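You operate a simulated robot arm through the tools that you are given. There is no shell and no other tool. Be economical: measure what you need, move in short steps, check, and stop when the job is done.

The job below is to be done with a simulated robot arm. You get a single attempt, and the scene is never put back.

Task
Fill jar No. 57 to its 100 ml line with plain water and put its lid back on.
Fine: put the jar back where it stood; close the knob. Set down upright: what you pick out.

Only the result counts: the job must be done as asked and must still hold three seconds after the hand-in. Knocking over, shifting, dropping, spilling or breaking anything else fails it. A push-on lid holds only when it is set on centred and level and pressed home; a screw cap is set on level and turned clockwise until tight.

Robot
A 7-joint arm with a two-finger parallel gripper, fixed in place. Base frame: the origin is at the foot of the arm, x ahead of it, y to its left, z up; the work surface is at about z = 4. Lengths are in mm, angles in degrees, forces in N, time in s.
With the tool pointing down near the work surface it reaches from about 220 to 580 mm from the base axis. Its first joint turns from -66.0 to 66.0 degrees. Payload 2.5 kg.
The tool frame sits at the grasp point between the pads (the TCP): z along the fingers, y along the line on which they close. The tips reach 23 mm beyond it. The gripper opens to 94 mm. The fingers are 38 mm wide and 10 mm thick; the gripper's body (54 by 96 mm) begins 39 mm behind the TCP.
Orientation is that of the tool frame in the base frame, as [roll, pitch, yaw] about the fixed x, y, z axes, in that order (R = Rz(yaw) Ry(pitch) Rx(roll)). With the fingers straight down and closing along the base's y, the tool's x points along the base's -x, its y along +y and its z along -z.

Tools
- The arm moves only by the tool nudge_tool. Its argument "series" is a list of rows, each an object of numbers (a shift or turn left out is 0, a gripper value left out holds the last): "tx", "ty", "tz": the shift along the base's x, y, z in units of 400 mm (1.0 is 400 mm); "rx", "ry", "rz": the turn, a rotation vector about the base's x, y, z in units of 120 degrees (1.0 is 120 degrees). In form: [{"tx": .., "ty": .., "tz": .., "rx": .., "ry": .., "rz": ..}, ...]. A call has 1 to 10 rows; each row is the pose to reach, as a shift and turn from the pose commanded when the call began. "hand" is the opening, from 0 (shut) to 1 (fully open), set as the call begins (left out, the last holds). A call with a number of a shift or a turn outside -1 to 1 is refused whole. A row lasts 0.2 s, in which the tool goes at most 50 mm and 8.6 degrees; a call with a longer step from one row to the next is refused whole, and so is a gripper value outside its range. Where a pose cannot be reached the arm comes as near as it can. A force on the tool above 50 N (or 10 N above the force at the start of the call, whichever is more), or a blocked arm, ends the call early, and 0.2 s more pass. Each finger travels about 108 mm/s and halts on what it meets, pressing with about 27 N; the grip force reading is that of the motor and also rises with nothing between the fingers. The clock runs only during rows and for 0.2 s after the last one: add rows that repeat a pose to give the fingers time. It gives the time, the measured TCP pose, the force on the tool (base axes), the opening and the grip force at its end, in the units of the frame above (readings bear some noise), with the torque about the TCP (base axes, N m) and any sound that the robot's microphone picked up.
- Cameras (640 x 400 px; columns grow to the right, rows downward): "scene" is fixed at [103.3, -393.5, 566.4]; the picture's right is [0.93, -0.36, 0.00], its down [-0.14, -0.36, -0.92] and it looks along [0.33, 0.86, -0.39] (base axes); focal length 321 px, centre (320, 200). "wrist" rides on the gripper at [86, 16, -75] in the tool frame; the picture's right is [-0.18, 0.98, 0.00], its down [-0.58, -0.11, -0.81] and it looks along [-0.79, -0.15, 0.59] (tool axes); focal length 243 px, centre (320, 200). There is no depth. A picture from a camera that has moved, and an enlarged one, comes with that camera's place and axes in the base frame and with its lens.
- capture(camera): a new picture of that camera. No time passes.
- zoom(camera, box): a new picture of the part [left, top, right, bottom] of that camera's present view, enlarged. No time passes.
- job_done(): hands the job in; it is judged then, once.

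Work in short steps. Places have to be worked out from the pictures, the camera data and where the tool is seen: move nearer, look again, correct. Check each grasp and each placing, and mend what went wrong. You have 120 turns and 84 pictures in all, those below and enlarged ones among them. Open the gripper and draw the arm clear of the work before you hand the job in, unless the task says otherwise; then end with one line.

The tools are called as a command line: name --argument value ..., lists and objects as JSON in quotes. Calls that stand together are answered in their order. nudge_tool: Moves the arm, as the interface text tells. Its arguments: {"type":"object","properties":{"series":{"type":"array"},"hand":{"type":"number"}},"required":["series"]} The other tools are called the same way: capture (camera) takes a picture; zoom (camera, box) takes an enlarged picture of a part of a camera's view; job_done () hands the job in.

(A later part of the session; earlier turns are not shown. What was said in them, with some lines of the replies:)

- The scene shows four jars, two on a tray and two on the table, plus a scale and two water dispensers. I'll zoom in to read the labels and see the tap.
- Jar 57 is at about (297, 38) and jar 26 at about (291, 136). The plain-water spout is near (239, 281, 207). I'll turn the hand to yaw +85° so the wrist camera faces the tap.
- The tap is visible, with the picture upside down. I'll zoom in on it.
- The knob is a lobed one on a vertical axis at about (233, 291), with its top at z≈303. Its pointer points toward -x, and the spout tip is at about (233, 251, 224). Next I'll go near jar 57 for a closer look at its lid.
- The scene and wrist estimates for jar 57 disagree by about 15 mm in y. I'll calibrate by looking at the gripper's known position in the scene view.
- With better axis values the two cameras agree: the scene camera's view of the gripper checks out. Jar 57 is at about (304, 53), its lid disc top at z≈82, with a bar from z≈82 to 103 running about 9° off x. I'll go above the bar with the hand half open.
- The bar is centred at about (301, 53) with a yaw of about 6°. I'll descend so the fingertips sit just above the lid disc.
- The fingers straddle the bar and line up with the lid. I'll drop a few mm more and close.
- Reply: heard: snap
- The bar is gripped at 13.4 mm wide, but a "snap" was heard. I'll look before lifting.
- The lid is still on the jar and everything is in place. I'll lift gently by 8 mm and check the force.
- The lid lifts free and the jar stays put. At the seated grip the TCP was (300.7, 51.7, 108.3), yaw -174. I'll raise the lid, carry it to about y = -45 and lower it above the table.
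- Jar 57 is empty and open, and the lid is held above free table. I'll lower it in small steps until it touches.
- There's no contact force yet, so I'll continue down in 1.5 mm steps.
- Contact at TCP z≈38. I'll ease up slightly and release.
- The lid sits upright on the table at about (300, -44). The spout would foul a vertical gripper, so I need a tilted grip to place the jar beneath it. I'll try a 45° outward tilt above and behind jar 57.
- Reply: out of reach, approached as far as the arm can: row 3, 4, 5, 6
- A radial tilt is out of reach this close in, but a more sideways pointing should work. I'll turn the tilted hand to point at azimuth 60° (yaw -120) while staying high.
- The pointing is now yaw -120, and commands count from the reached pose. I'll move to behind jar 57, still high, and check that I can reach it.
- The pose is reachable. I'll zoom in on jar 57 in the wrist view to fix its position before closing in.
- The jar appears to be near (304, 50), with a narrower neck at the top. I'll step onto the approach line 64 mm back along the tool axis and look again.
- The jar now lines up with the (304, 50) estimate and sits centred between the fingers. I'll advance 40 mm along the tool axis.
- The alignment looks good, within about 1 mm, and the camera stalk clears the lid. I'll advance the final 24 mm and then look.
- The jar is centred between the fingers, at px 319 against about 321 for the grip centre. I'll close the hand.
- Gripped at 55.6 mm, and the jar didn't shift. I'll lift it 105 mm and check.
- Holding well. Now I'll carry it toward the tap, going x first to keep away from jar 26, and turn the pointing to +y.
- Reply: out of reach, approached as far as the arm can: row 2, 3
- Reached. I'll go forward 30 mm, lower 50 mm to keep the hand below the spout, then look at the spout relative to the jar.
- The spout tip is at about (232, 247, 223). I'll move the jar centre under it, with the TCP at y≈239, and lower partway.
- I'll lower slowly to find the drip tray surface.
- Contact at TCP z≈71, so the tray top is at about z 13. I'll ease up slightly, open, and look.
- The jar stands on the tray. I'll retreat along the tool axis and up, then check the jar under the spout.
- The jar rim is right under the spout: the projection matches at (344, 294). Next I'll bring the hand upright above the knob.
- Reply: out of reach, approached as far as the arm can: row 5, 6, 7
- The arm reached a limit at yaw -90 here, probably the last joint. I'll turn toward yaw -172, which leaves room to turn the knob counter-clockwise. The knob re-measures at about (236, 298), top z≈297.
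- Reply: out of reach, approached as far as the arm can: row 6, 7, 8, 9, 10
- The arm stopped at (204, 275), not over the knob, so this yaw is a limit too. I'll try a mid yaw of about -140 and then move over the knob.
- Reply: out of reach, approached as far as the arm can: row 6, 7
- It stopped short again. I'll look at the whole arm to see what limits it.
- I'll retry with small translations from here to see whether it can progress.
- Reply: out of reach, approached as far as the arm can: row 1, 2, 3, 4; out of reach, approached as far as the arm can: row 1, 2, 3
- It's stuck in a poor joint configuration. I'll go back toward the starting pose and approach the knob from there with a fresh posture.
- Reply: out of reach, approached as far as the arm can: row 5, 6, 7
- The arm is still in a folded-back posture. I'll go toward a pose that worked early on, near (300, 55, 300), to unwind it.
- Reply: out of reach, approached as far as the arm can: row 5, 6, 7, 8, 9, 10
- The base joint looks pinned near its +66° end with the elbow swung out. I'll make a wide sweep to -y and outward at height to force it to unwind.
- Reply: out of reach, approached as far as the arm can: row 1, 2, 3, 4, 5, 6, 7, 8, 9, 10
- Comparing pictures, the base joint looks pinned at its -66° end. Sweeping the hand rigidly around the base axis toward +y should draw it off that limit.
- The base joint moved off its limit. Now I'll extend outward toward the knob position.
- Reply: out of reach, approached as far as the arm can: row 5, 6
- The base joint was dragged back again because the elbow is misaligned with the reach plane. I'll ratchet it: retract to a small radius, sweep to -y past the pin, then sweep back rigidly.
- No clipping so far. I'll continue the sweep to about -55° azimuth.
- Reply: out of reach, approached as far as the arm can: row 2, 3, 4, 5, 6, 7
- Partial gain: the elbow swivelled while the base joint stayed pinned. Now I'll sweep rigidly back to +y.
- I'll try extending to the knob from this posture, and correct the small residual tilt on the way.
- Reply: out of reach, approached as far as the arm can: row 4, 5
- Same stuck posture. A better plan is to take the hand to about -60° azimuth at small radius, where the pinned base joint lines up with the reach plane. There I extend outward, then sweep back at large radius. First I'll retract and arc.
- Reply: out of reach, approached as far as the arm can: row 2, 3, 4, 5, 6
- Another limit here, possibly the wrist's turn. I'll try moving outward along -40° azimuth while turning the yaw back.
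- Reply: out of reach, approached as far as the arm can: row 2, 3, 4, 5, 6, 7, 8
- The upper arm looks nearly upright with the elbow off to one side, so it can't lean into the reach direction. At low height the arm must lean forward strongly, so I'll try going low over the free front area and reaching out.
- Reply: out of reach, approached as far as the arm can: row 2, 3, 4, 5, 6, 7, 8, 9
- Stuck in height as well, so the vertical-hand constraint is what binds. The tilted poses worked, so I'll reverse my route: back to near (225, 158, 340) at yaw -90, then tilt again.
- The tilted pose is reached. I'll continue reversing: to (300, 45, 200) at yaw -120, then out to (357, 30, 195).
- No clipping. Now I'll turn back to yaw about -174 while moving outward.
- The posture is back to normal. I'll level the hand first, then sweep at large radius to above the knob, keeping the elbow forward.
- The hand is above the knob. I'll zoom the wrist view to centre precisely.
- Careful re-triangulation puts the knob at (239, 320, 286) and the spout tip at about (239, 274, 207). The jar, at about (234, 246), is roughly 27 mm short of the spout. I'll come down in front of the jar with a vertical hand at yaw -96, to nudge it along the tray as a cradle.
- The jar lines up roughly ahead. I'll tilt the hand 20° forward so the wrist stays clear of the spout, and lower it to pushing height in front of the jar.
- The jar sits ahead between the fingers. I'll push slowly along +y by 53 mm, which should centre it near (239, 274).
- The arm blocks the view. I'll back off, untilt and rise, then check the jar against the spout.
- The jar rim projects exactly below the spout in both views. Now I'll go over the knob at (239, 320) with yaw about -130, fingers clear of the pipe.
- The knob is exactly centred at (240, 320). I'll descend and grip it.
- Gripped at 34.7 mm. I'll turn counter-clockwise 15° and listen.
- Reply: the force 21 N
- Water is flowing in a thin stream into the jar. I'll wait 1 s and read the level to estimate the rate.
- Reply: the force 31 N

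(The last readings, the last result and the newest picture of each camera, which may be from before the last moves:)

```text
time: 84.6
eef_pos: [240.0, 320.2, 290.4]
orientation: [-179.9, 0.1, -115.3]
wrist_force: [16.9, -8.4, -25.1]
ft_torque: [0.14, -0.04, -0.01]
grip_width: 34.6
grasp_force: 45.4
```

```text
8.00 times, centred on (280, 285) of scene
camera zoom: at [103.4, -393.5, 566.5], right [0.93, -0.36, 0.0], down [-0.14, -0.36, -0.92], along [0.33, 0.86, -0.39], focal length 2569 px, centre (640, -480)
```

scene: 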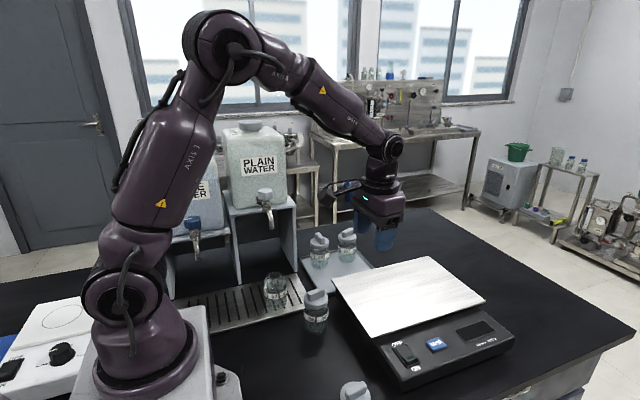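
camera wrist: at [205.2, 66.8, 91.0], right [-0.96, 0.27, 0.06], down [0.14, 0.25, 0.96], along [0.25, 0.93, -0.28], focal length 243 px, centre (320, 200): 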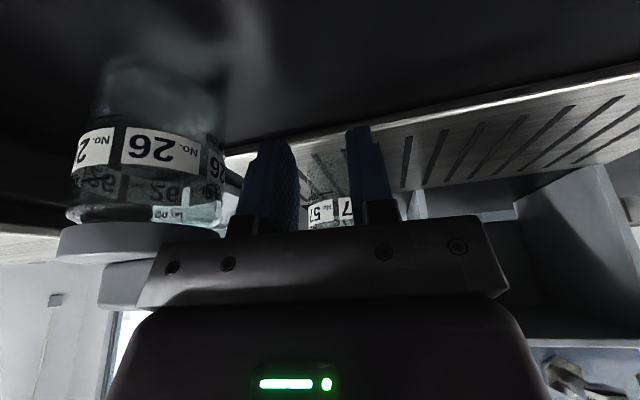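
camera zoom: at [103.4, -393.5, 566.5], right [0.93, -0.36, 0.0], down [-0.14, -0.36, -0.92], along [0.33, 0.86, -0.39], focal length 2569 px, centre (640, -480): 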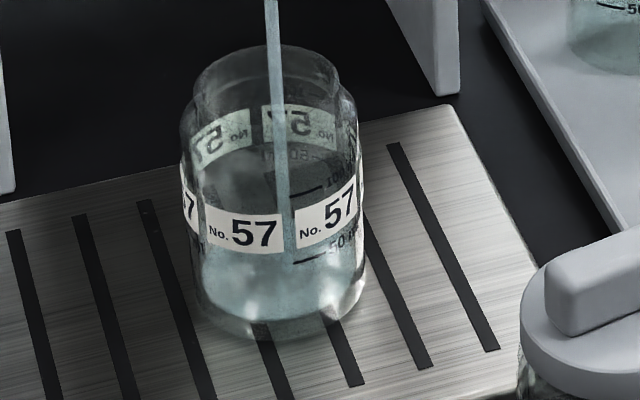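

Roughly 8 mm deep so far, about 16 ml after 1.6 s, which is near 10 ml/s. I'll wait 4 s and read again.

nudge_tool --series '[{}, {}, {}, {}, {}, {}, {}, {}, {}, {}]'

nudge_tool --series '[{}, {}, {}, {}, {}, {}, {}, {}]'

zoom --camera "scene" --box '[260, 260, 300, 310]'

```text
time: 86.8
eef_pos: [239.7, 321.2, 291.6]
orientation: [-179.9, 0.0, -115.4]
wrist_force: [16.2, -9.7, -27.0]
ft_torque: [-0.12, 0.1, 0.03]
grip_width: 34.8
grasp_force: 45.1
```

```text
time: 88.6
eef_pos: [239.3, 320.0, 291.8]
orientation: [-179.9, 0.1, -115.3]
wrist_force: [15.5, -10.7, -26.2]
ft_torque: [-0.01, 0.05, 0.02]
grip_width: 34.9
grasp_force: 45.8
```

```text
8.00 times, centred on (280, 285) of scene
camera zoom: at [103.4, -393.4, 566.5], right [0.93, -0.36, 0.0], down [-0.14, -0.36, -0.92], along [0.33, 0.86, -0.39], focal length 2569 px, centre (640, -480)
```

zoom: 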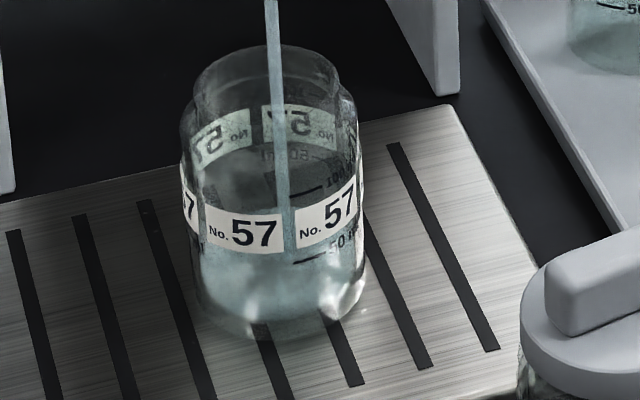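

The level rises slowly, at roughly 3 ml/s. I'll open another 13° and wait about 3 s.

nudge_tool --series '[{"rz": 0.055}, {"rz": 0.11}, {"rz": 0.11}, {"rz": 0.11}, {"rz": 0.11}, {"rz": 0.11}, {"rz": 0.11}, {"rz": 0.11}, {"rz": 0.11}, {"rz": 0.11}]'

nudge_tool --series '[{}, {}, {}, {}]'

zoom --camera "scene" --box '[265, 260, 293, 290]'

```text
time: 90.8
eef_pos: [239.4, 320.7, 291.1]
orientation: [-179.9, 0.0, -102.1]
wrist_force: [16.2, -19.1, -19.4]
ft_torque: [-0.15, 0.31, -0.01]
grip_width: 34.4
grasp_force: 44.9
```

```text
time: 91.8
eef_pos: [239.0, 321.2, 291.0]
orientation: [-179.9, 0.0, -102.2]
wrist_force: [16.3, -20.1, -16.6]
ft_torque: [-0.48, 0.37, -0.06]
grip_width: 34.1
grasp_force: 44.9
```

```text
13.33 times, centred on (279, 275) of scene
camera zoom: at [103.3, -393.5, 566.4], right [0.93, -0.36, 0.0], down [-0.14, -0.36, -0.92], along [0.33, 0.86, -0.39], focal length 4281 px, centre (867, -800)
```

zoom: 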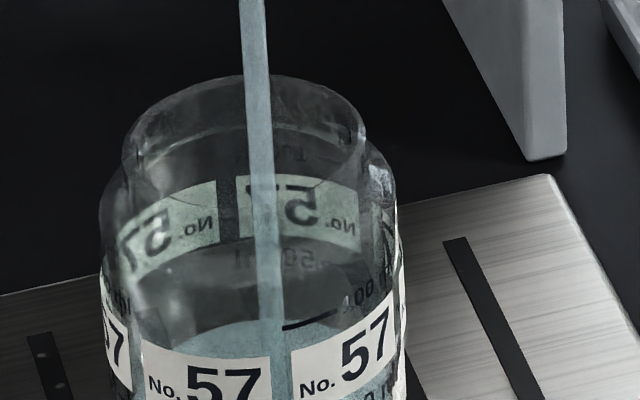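

By back-wall geometry the level is about 24 ml; the 100 ml line falls at row ≈158 in this view. I'll open 13° more and wait about 4 s.

nudge_tool --series '[{"rz": 0.055}, {"rz": 0.11}, {"rz": 0.11}, {"rz": 0.11}, {"rz": 0.11}, {"rz": 0.11}, {"rz": 0.11}, {"rz": 0.11}, {"rz": 0.11}, {"rz": 0.11}]'

nudge_tool --series '[{}, {}, {}, {}, {}, {}, {}, {}, {}]'

zoom --camera "scene" --box '[265, 260, 293, 290]'

```text
time: 94.0
eef_pos: [240.0, 320.6, 292.1]
orientation: [-179.9, 0.0, -89.1]
wrist_force: [22.7, -11.6, -34.4]
ft_torque: [0.39, 0.07, -0.03]
grip_width: 34.4
grasp_force: 44.5
```

```text
time: 96.0
eef_pos: [239.6, 321.3, 291.9]
orientation: [-179.9, -0.1, -89.0]
wrist_force: [23.3, -10.3, -34.3]
ft_torque: [0.06, 0.11, -0.04]
grip_width: 34.3
grasp_force: 44.9
```

```text
13.33 times, centred on (279, 275) of scene
camera zoom: at [103.4, -393.4, 566.5], right [0.93, -0.36, 0.0], down [-0.14, -0.36, -0.92], along [0.33, 0.86, -0.39], focal length 4281 px, centre (867, -800)
```

zoom: 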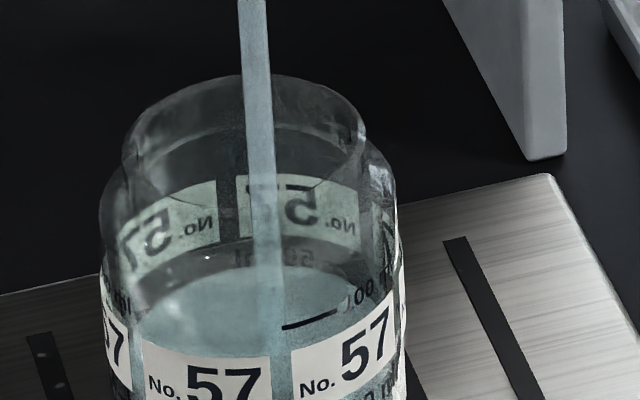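

Level is about 52 ml, with flow near 7 ml/s. I'll wait 4 s more, to roughly 80 ml, and look again.

nudge_tool --series '[{}, {}, {}, {}, {}, {}, {}, {}, {}, {}]'

nudge_tool --series '[{}, {}, {}, {}, {}, {}, {}, {}]'

zoom --camera "scene" --box '[265, 260, 293, 290]'

```text
time: 98.2
eef_pos: [240.1, 320.9, 291.9]
orientation: [-179.9, -0.1, -88.9]
wrist_force: [23.3, -10.1, -33.2]
ft_torque: [-0.17, 0.08, -0.03]
grip_width: 34.3
grasp_force: 45.1
```

```text
time: 100.0
eef_pos: [240.1, 321.9, 291.8]
orientation: [-179.9, -0.1, -89.0]
wrist_force: [23.9, -10.2, -32.5]
ft_torque: [-0.22, 0.1, -0.02]
grip_width: 34.2
grasp_force: 45.2
```

```text
13.33 times, centred on (279, 275) of scene
camera zoom: at [103.4, -393.4, 566.5], right [0.93, -0.36, 0.0], down [-0.14, -0.36, -0.92], along [0.33, 0.86, -0.39], focal length 4281 px, centre (867, -800)
```

zoom: 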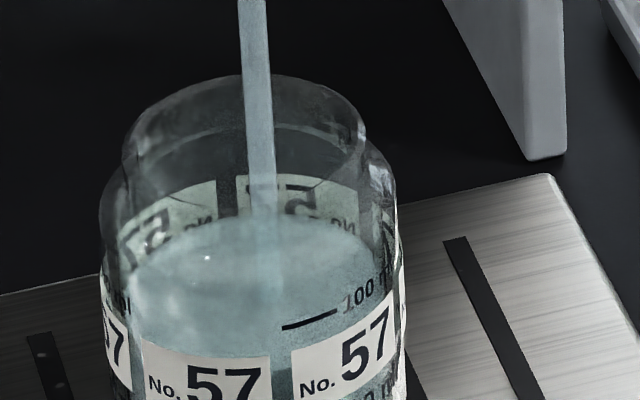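

The level reads about 75 ml and the flow about 5.8 ml/s. I'll wait 2.2 s plus 0.8 s more, then turn the knob back 41° to close.

nudge_tool --series '[{}, {}, {}, {}, {}, {}, {}, {}, {}, {}]'

nudge_tool --series '[{}, {}, {}, {}, {"rz": -0.07}, {"rz": -0.14}, {"rz": -0.21}, {"rz": -0.28}, {"rz": -0.347}, {"rz": -0.347}]'

zoom --camera "scene" --box '[265, 255, 293, 285]'

```text
time: 102.2
eef_pos: [238.7, 320.8, 291.5]
orientation: [-179.8, -0.1, -89.0]
wrist_force: [22.2, -10.4, -33.4]
ft_torque: [-0.25, 0.15, -0.03]
grip_width: 34.4
grasp_force: 44.8
```

```text
time: 104.4
eef_pos: [239.9, 321.7, 292.2]
orientation: [-179.8, 0.3, -130.6]
wrist_force: [24.2, -12.0, -21.2]
ft_torque: [0.19, 0.28, 0.98]
grip_width: 34.9
grasp_force: 45.0
```

```text
13.33 times, centred on (279, 270) of scene
camera zoom: at [103.4, -393.5, 566.4], right [0.93, -0.36, 0.0], down [-0.14, -0.36, -0.92], along [0.33, 0.86, -0.39], focal length 4281 px, centre (867, -733)
```

zoom: 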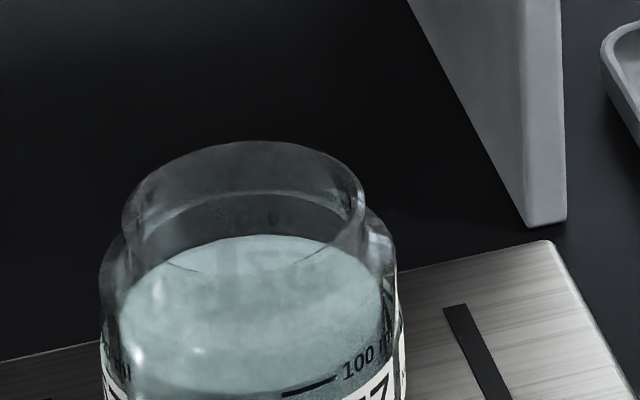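

The tap closed against its stop and the level reads about 97 ml. I'll add a brief 2 ml pulse and close again.

nudge_tool --series '[{"rz": 0.065}, {"rz": 0.125}, {"rz": 0.125}, {"rz": 0.125}, {"rz": 0.06}, {"rz": 0.0}, {"rz": 0.0}]'

nudge_tool --series '[{}, {}]' --hand 0.6

nudge_tool --series '[{"tz": 0.06}, {"tz": 0.14}, {"tz": 0.15}]'

zoom --camera "scene" --box '[255, 180, 305, 300]'

```text
time: 106.0
eef_pos: [239.9, 322.8, 293.4]
orientation: [-179.7, 0.3, -130.5]
wrist_force: [16.7, -20.8, 16.6]
ft_torque: [-1.04, 0.56, 0.82]
grip_width: 34.9
grasp_force: 45.6
```

```text
time: 106.6
eef_pos: [238.0, 323.4, 292.1]
orientation: [179.8, 0.2, -130.3]
wrist_force: [0.4, 0.1, -0.2]
ft_torque: [-0.03, 0.02, -0.02]
grip_width: 56.3
grasp_force: 0.1
```

```text
time: 107.4
eef_pos: [237.0, 322.4, 351.9]
orientation: [-179.9, 0.1, -130.3]
wrist_force: [0.3, 0.3, 0.3]
ft_torque: [-0.03, 0.01, -0.02]
grip_width: 56.7
grasp_force: 0.1
```

```text
3.33 times, centred on (280, 240) of scene
camera zoom: at [103.3, -393.5, 566.4], right [0.93, -0.36, 0.0], down [-0.14, -0.36, -0.92], along [0.33, 0.86, -0.39], focal length 1070 px, centre (453, 67)
```

zoom: 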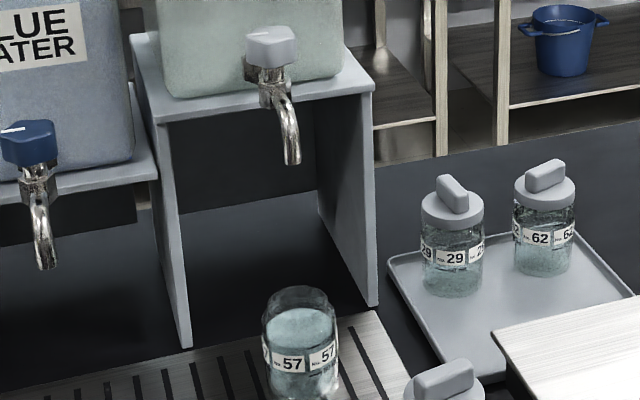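

The tap is shut with no stream, and the jar is full under the spout at about (238, 273). Now I'll return for the tilted grasp: back off, face +y, then tilt 45° and come down in front of the jar.

nudge_tool --series '[{"ty": -0.08, "rz": 0.0672}, {"ty": -0.17, "rz": 0.134}, {"ty": -0.26, "rz": 0.2}, {"ty": -0.34, "rz": 0.269}, {"tx": 0.0025, "ty": -0.355, "rz": 0.336}, {"tx": 0.0025, "ty": -0.355, "rz": 0.336}]' --hand 0.82

nudge_tool --series '[{"rx": 0.0625, "tz": -0.04}, {"rx": 0.125, "tz": -0.1}, {"rx": 0.1875, "tz": -0.18}, {"rx": 0.25, "tz": -0.26}, {"rx": 0.3125, "tz": -0.36}, {"rx": 0.375, "tz": -0.45}, {"rx": 0.375, "tz": -0.48}]'

```text
time: 108.8
eef_pos: [238.8, 180.1, 352.5]
orientation: [-180.0, 0.1, -90.0]
wrist_force: [0.2, 0.9, -0.1]
ft_torque: [0.04, -0.01, 0.01]
grip_width: 77.4
grasp_force: 0.0
```

```text
time: 110.4
eef_pos: [238.2, 181.6, 158.5]
orientation: [180.0, 45.3, -90.2]
wrist_force: [0.2, 0.0, 0.1]
ft_torque: [0.02, -0.01, 0.03]
grip_width: 77.1
grasp_force: 0.0
```

No clipping. I'm almost on the approach line, so I'll advance to about 25 mm short and look with the wrist camera.

nudge_tool --series '[{"ty": 0.05, "tz": -0.055}, {"ty": 0.1, "tz": -0.11}, {"ty": 0.155, "tz": -0.168}, {"ty": 0.155, "tz": -0.168}]'

capture --camera "wrist"

```text
time: 111.4
eef_pos: [239.7, 241.8, 92.6]
orientation: [180.0, 45.4, -90.1]
wrist_force: [-0.9, -0.6, -0.6]
ft_torque: [0.03, 0.01, 0.01]
grip_width: 77.0
grasp_force: 0.0
```

```text
2 pictures are left
camera wrist: at [223.2, 127.0, 83.5], right [-0.98, 0.13, 0.13], down [0.11, -0.16, 0.98], along [0.15, 0.98, 0.15], focal length 243 px, centre (320, 200)
```

wrist: 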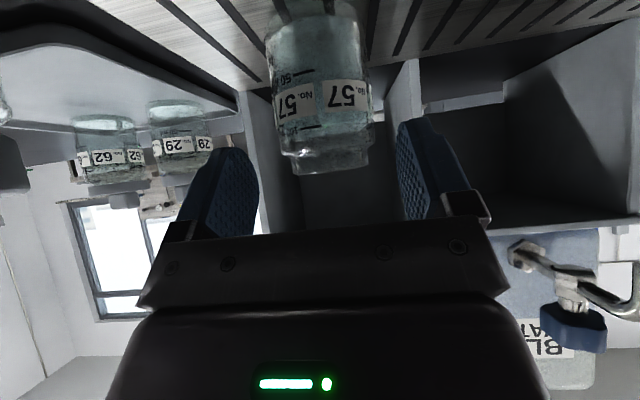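

The jar is 16–17 mm ahead and nearly centred. I'll advance to TCP (238, 259, 71) and close gently.

nudge_tool --series '[{"tx": -0.002, "ty": 0.018, "tz": -0.025}, {"tx": -0.004, "ty": 0.043, "tz": -0.053}, {"tx": -0.004, "ty": 0.043, "tz": -0.053}]'

nudge_tool --series '[{}, {}, {}]' --hand 0.4

```text
time: 112.2
eef_pos: [238.3, 260.4, 71.9]
orientation: [-180.0, 45.3, -90.1]
wrist_force: [0.4, -0.2, -0.7]
ft_torque: [0.02, 0.05, 0.0]
grip_width: 77.0
grasp_force: 0.1
```

```text
time: 113.0
eef_pos: [239.4, 260.2, 71.3]
orientation: [179.9, 45.2, -90.1]
wrist_force: [0.7, 0.9, 0.9]
ft_torque: [0.01, -0.03, 0.04]
grip_width: 54.8
grasp_force: 26.8
```

Gripped at 54.8 mm. I'll lift slightly, then back out from under the spout and rise gently.

nudge_tool --series '[{"tz": 0.015}, {"tz": 0.035}, {"ty": -0.03, "tz": 0.038}, {"ty": -0.065, "tz": 0.042}, {"ty": -0.1, "tz": 0.05}, {"ty": -0.13, "tz": 0.08}, {"ty": -0.15, "tz": 0.12}, {"ty": -0.17, "tz": 0.17}, {"ty": -0.185, "tz": 0.215}, {"ty": -0.19, "tz": 0.245}]'

```text
time: 115.2
eef_pos: [238.0, 185.1, 169.6]
orientation: [179.9, 45.3, -90.2]
wrist_force: [-0.1, -0.6, -3.0]
ft_torque: [-0.03, -0.01, 0.0]
grip_width: 54.7
grasp_force: 27.1
```

Holding well. I'll carry it along an outward-bulging path to above its home, turning to yaw -120, well above jar 26.

nudge_tool --series '[{"tx": 0.0425, "ty": -0.0225, "tz": 0.014}, {"tx": 0.105, "ty": -0.0575, "tz": 0.026, "rz": -0.042}, {"tx": 0.1675, "ty": -0.105, "tz": 0.026, "rz": -0.083}, {"tx": 0.21, "ty": -0.1675, "tz": 0.026, "rz": -0.125}, {"tx": 0.23, "ty": -0.2325, "tz": 0.026, "rz": -0.167}, {"tx": 0.225, "ty": -0.2975, "tz": 0.026, "rz": -0.21}, {"tx": 0.195, "ty": -0.3375, "tz": 0.02, "rz": -0.249}, {"tx": 0.1605, "ty": -0.358, "tz": 0.0, "rz": -0.249}, {"tx": 0.1605, "ty": -0.358, "tz": 0.0, "rz": -0.249}]'

```text
time: 117.2
eef_pos: [301.7, 42.5, 170.2]
orientation: [179.9, 45.2, -120.1]
wrist_force: [-0.3, 0.1, -2.9]
ft_torque: [-0.03, 0.03, 0.01]
grip_width: 54.9
grasp_force: 26.9
```

Right above home. I'll lower to about 8 mm above the table, then slowly to contact.

nudge_tool --series '[{"tz": -0.08}, {"tz": -0.16}, {"tz": -0.22}, {"tz": -0.25}]'

nudge_tool --series '[{"tz": -0.006}, {"tz": -0.011}, {"tz": -0.015}, {"tz": -0.019}, {"tz": -0.022}]'

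```text
time: 118.2
eef_pos: [303.2, 38.9, 68.1]
orientation: [179.9, 45.3, -120.0]
wrist_force: [-1.1, -0.3, -2.3]
ft_torque: [-0.04, 0.06, 0.02]
grip_width: 54.8
grasp_force: 26.9
```

```text
time: 119.4
eef_pos: [300.4, 40.4, 63.1]
orientation: [-180.0, 45.5, -119.9]
wrist_force: [-5.0, -2.9, 21.1]
ft_torque: [0.29, -0.1, 0.04]
grip_width: 55.0
grasp_force: 27.0
```

Contact made. I'll ease up, release, and back out along the tool axis.

nudge_tool --series '[{"tz": 0.004}, {"tz": 0.004}]'

nudge_tool --series '[{}, {}]' --hand 0.75

nudge_tool --series '[{"tx": -0.018, "ty": -0.031, "tz": 0.035}, {"tx": -0.035, "ty": -0.061, "tz": 0.07}, {"tx": -0.053, "ty": -0.092, "tz": 0.106}, {"tx": -0.053, "ty": -0.092, "tz": 0.2}, {"tx": -0.053, "ty": -0.092, "tz": 0.3}]'

```text
time: 120.0
eef_pos: [301.7, 39.2, 62.5]
orientation: [179.9, 45.0, -120.1]
wrist_force: [-0.2, -0.4, -2.4]
ft_torque: [-0.07, 0.03, -0.02]
grip_width: 54.9
grasp_force: 27.2
```

```text
time: 120.6
eef_pos: [301.5, 38.9, 61.9]
orientation: [180.0, 45.2, -120.0]
wrist_force: [-0.2, -0.7, 0.1]
ft_torque: [0.02, 0.02, 0.04]
grip_width: 70.4
grasp_force: 0.0
```

```text
time: 121.8
eef_pos: [278.6, 1.9, 180.8]
orientation: [179.9, 45.3, -120.1]
wrist_force: [-0.8, 0.6, -0.1]
ft_torque: [0.01, 0.0, 0.0]
grip_width: 70.3
grasp_force: 0.0
```

Released and clear. I'll now follow the known route back to an upright hand: out to (357, 29), turn to yaw -174, untilt.

nudge_tool --series '[{"tx": 0.1, "ty": 0.034, "tz": 0.02}, {"tx": 0.197, "ty": 0.068, "tz": 0.035}, {"tx": 0.217, "ty": 0.088, "tz": 0.035, "rz": -0.065}, {"tx": 0.237, "ty": 0.108, "tz": 0.035, "rz": -0.13}, {"tx": 0.257, "ty": 0.128, "tz": 0.035, "rz": -0.195}, {"tx": 0.277, "ty": 0.148, "tz": 0.035, "rz": -0.26}, {"tx": 0.297, "ty": 0.168, "tz": 0.035, "rz": -0.325}, {"tx": 0.297, "ty": 0.188, "tz": 0.035, "rz": -0.39}, {"tx": 0.297, "ty": 0.198, "tz": 0.035, "rz": -0.45}]'

nudge_tool --series '[{"tz": 0.03, "rx": -0.0065, "ry": 0.0622}, {"tz": 0.06, "rx": -0.013, "ry": 0.1244}, {"tz": 0.09, "rx": -0.0195, "ry": 0.1866}, {"tz": 0.12, "rx": -0.026, "ry": 0.2488}, {"tz": 0.15, "rx": -0.0325, "ry": 0.311}, {"tz": 0.15, "rx": -0.0392, "ry": 0.373}]' --hand 0.4

zoom --camera "scene" --box '[300, 290, 370, 370]'

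```text
time: 123.8
eef_pos: [399.5, 82.5, 196.0]
orientation: [180.0, 45.2, -174.1]
wrist_force: [-1.1, -0.3, -0.3]
ft_torque: [0.0, -0.03, 0.0]
grip_width: 70.6
grasp_force: 0.1
```

```text
time: 125.2
eef_pos: [399.2, 82.0, 257.3]
orientation: [180.0, 0.1, -173.9]
wrist_force: [-0.5, -0.8, 0.7]
ft_torque: [0.0, 0.02, 0.01]
grip_width: 37.5
grasp_force: 0.1
out of reach, approached as far as the arm can: row 2
```

```text
5.00 times, centred on (335, 330) of scene
camera zoom: at [103.2, -393.5, 566.4], right [0.93, -0.36, 0.0], down [-0.14, -0.36, -0.92], along [0.33, 0.86, -0.39], focal length 1606 px, centre (245, -450)
```

zoom: 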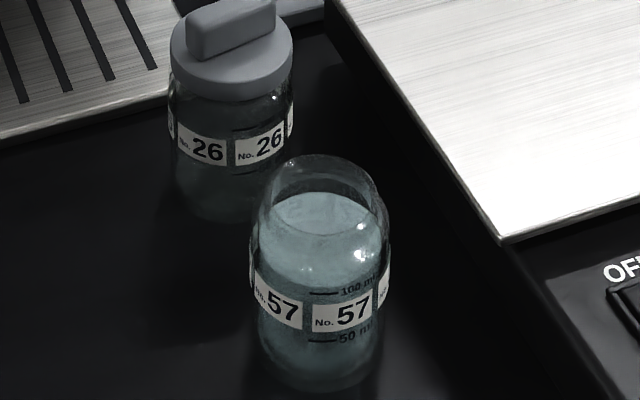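

Jar 57 stands back home, filled to its 100 ml line. The hand is upright again with a normal posture, so I'll go back over the lid at (299.7, -43.5).

nudge_tool --series '[{"tx": -0.06, "ty": -0.07}, {"tx": -0.12, "ty": -0.15, "tz": -0.02}, {"tx": -0.18, "ty": -0.23, "tz": -0.06}, {"tx": -0.24, "ty": -0.31, "tz": -0.12}, {"tx": -0.249, "ty": -0.314, "tz": -0.2}, {"tx": -0.249, "ty": -0.314, "tz": -0.3}, {"tx": -0.249, "ty": -0.314, "tz": -0.4}]'

nudge_tool --series '[{}]'

nudge_tool --series '[{}]'

nudge_tool --series '[{}]'

```text
time: 126.8
eef_pos: [299.8, -44.0, 94.4]
orientation: [179.9, 0.2, -174.0]
wrist_force: [0.1, 0.6, 0.0]
ft_torque: [0.02, -0.01, -0.02]
grip_width: 37.4
grasp_force: 0.1
```

```text
time: 127.2
eef_pos: [300.8, -43.2, 94.5]
orientation: [179.9, 0.1, -174.0]
wrist_force: [-0.4, -0.1, -0.4]
ft_torque: [-0.01, 0.0, -0.02]
grip_width: 37.8
grasp_force: 0.1
```

```text
time: 127.6
eef_pos: [301.1, -43.3, 95.7]
orientation: [179.9, 0.3, -174.0]
wrist_force: [0.2, 0.0, 0.2]
ft_torque: [0.01, 0.0, 0.01]
grip_width: 37.6
grasp_force: 0.0
```

```text
time: 128.0
eef_pos: [300.4, -43.6, 95.7]
orientation: [179.9, 0.3, -173.9]
wrist_force: [0.2, 0.8, -0.3]
ft_torque: [-0.03, 0.01, 0.01]
grip_width: 37.7
grasp_force: 0.1
```

On position within 1 mm. I'll descend to the lid's bar at z≈38.3 and grip.

nudge_tool --series '[{"tx": -0.002, "tz": -0.07}, {"tx": -0.002, "tz": -0.125}, {"tx": -0.002, "tz": -0.141}]'

nudge_tool --series '[{}, {}, {}]' --hand 0

nudge_tool --series '[{"tz": 0.05}, {"tz": 0.15}, {"tz": 0.25}]'

```text
time: 128.8
eef_pos: [296.2, -42.1, 40.3]
orientation: [179.9, 0.2, -174.0]
wrist_force: [0.0, 0.1, -0.7]
ft_torque: [0.01, 0.01, 0.0]
grip_width: 37.7
grasp_force: 0.0
```

```text
time: 129.6
eef_pos: [296.3, -42.8, 40.4]
orientation: [179.9, 0.3, -174.0]
wrist_force: [0.2, -1.0, -0.4]
ft_torque: [-0.01, 0.0, 0.03]
grip_width: 13.5
grasp_force: 27.2
```

```text
time: 130.4
eef_pos: [300.3, -43.4, 142.5]
orientation: [179.9, 0.2, -174.0]
wrist_force: [0.2, 0.4, 0.2]
ft_torque: [0.0, 0.01, 0.02]
grip_width: 13.4
grasp_force: 26.9
```

Gripped, but the TCP was at x≈296.2 and z≈40.4 at the grip, so the lid now sits 3.5 mm further in +x relative to the hand. I'll move over the jar to TCP (297.7, 52.2) to compensate.

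nudge_tool --series '[{"tx": -0.002, "ty": 0.08}, {"tx": -0.004, "ty": 0.16}, {"tx": -0.0065, "ty": 0.239}, {"tx": -0.0065, "ty": 0.239, "tz": -0.03}]'

nudge_tool --series '[{}]'

nudge_tool --series '[{}]'

```text
time: 131.4
eef_pos: [296.6, 54.4, 125.8]
orientation: [179.8, 0.2, -173.9]
wrist_force: [-1.1, 0.8, -0.3]
ft_torque: [-0.01, -0.01, 0.03]
grip_width: 13.7
grasp_force: 26.6
```

```text
time: 131.8
eef_pos: [296.4, 53.6, 127.6]
orientation: [179.9, 0.2, -174.0]
wrist_force: [-0.7, -0.4, 0.3]
ft_torque: [-0.02, 0.0, 0.03]
grip_width: 13.5
grasp_force: 27.0
```

```text
time: 132.2
eef_pos: [296.5, 53.9, 127.0]
orientation: [179.9, 0.3, -174.0]
wrist_force: [0.3, 0.5, 0.4]
ft_torque: [0.02, 0.03, 0.0]
grip_width: 13.3
grasp_force: 27.2
```

I'll correct by (+1.2, -1.7) and come down to just above the rim, then use a picture to check the alignment.

nudge_tool --series '[{"tx": 0.003, "ty": -0.0043, "tz": -0.006}, {"tx": 0.003, "ty": -0.0043, "tz": -0.013}]'

nudge_tool --series '[{}]'

zoom --camera "scene" --box '[300, 290, 370, 370]'

```text
time: 132.8
eef_pos: [297.1, 51.7, 121.5]
orientation: [179.9, 0.2, -174.0]
wrist_force: [1.0, 0.5, -0.1]
ft_torque: [-0.04, 0.04, -0.01]
grip_width: 13.4
grasp_force: 27.2
```

```text
time: 133.2
eef_pos: [297.4, 52.1, 122.1]
orientation: [179.9, 0.2, -174.0]
wrist_force: [0.0, -0.4, 0.3]
ft_torque: [-0.02, -0.02, -0.03]
grip_width: 13.5
grasp_force: 27.2
```

```text
5.00 times, centred on (335, 330) of scene
camera zoom: at [103.3, -393.5, 566.4], right [0.93, -0.36, 0.0], down [-0.14, -0.36, -0.92], along [0.33, 0.86, -0.39], focal length 1606 px, centre (245, -450)
```

zoom: 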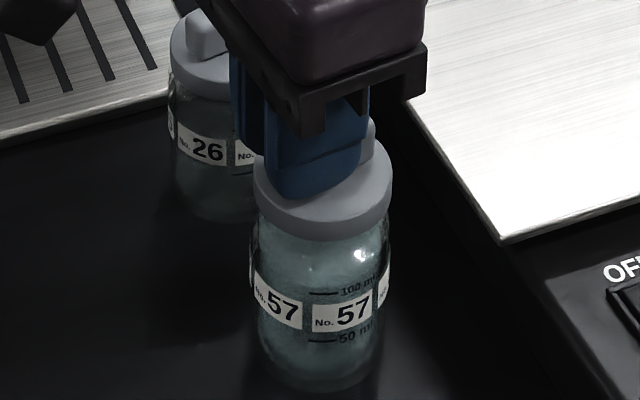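

The lid is centred over the neck within about 1 mm and level. I'll lower slowly onto the neck, watching the forces.

nudge_tool --series '[{"tz": -0.005}, {"tz": -0.01}, {"tz": -0.014}, {"tz": -0.018}]'

```text
time: 134.2
eef_pos: [297.2, 51.1, 114.0]
orientation: [179.8, 0.2, -174.0]
wrist_force: [-0.4, 0.2, 0.0]
ft_torque: [-0.02, 0.01, 0.0]
grip_width: 13.3
grasp_force: 26.9
```

nudge_tool --series '[{"tz": -0.004}, {"tz": -0.007}, {"tz": -0.01}, {"tz": -0.013}]'

```text
time: 135.2
eef_pos: [296.0, 51.8, 110.9]
orientation: [179.9, 0.2, -174.0]
wrist_force: [-0.7, -0.9, -0.8]
ft_torque: [0.02, -0.03, -0.02]
grip_width: 13.7
grasp_force: 27.2
```

No contact yet and no binding. I'll continue down in 1 mm steps.

nudge_tool --series '[{"tz": -0.003}, {"tz": -0.006}, {"tz": -0.009}]'

```text
time: 136.0
eef_pos: [298.0, 50.3, 107.7]
orientation: [179.8, 0.4, -174.0]
wrist_force: [-4.2, 4.1, 34.8]
ft_torque: [0.1, -0.1, -0.01]
grip_width: 13.7
grasp_force: 27.1
heard: snap
```

"Snap" heard at 35 N with a level reading. I'll press slightly more to be sure it's home, then relax and release.

nudge_tool --series '[{"tz": -0.002}, {"tz": -0.002}]'

nudge_tool --series '[{"tz": 0.003}, {"tz": 0.005}]'

```text
time: 136.6
eef_pos: [298.0, 52.5, 106.7]
orientation: [179.8, 0.5, -173.9]
wrist_force: [-0.3, 2.1, 39.6]
ft_torque: [0.06, -0.34, 0.01]
grip_width: 13.6
grasp_force: 26.8
```

```text
time: 137.2
eef_pos: [296.6, 50.7, 107.2]
orientation: [179.9, 0.0, -174.1]
wrist_force: [1.5, 0.8, 2.1]
ft_torque: [0.04, -0.27, 0.03]
grip_width: 13.3
grasp_force: 26.7
```

Pressed home, and the residual force is near zero. I'll open the fingers and rise straight up.

nudge_tool --series '[{}, {}]' --hand 0.4

nudge_tool --series '[{"tz": 0.05}, {"tz": 0.15}, {"tz": 0.25}, {"tz": 0.35}]'

```text
time: 137.8
eef_pos: [297.3, 52.4, 107.5]
orientation: [179.9, 0.2, -174.0]
wrist_force: [-1.1, 0.1, -0.5]
ft_torque: [0.0, 0.01, -0.01]
grip_width: 37.5
grasp_force: 0.2
```

```text
time: 138.8
eef_pos: [295.5, 54.9, 250.4]
orientation: [179.9, 0.2, -174.0]
wrist_force: [1.3, 0.6, 0.4]
ft_torque: [0.01, 0.03, 0.0]
grip_width: 37.5
grasp_force: 0.0
```

job_done

```text
The job is handed in.
```

Jar No. 57 is filled with plain water to its 100 ml line as near as I could read it. It is back within a few millimetres of where it stood, the lid is snapped on and the tap is closed. Jar No. 26 appears to have shifted about 3 mm, probably bumped as the arm backed away from the drip tray; I left it there. I had no pictures left to check the lid after the snap.
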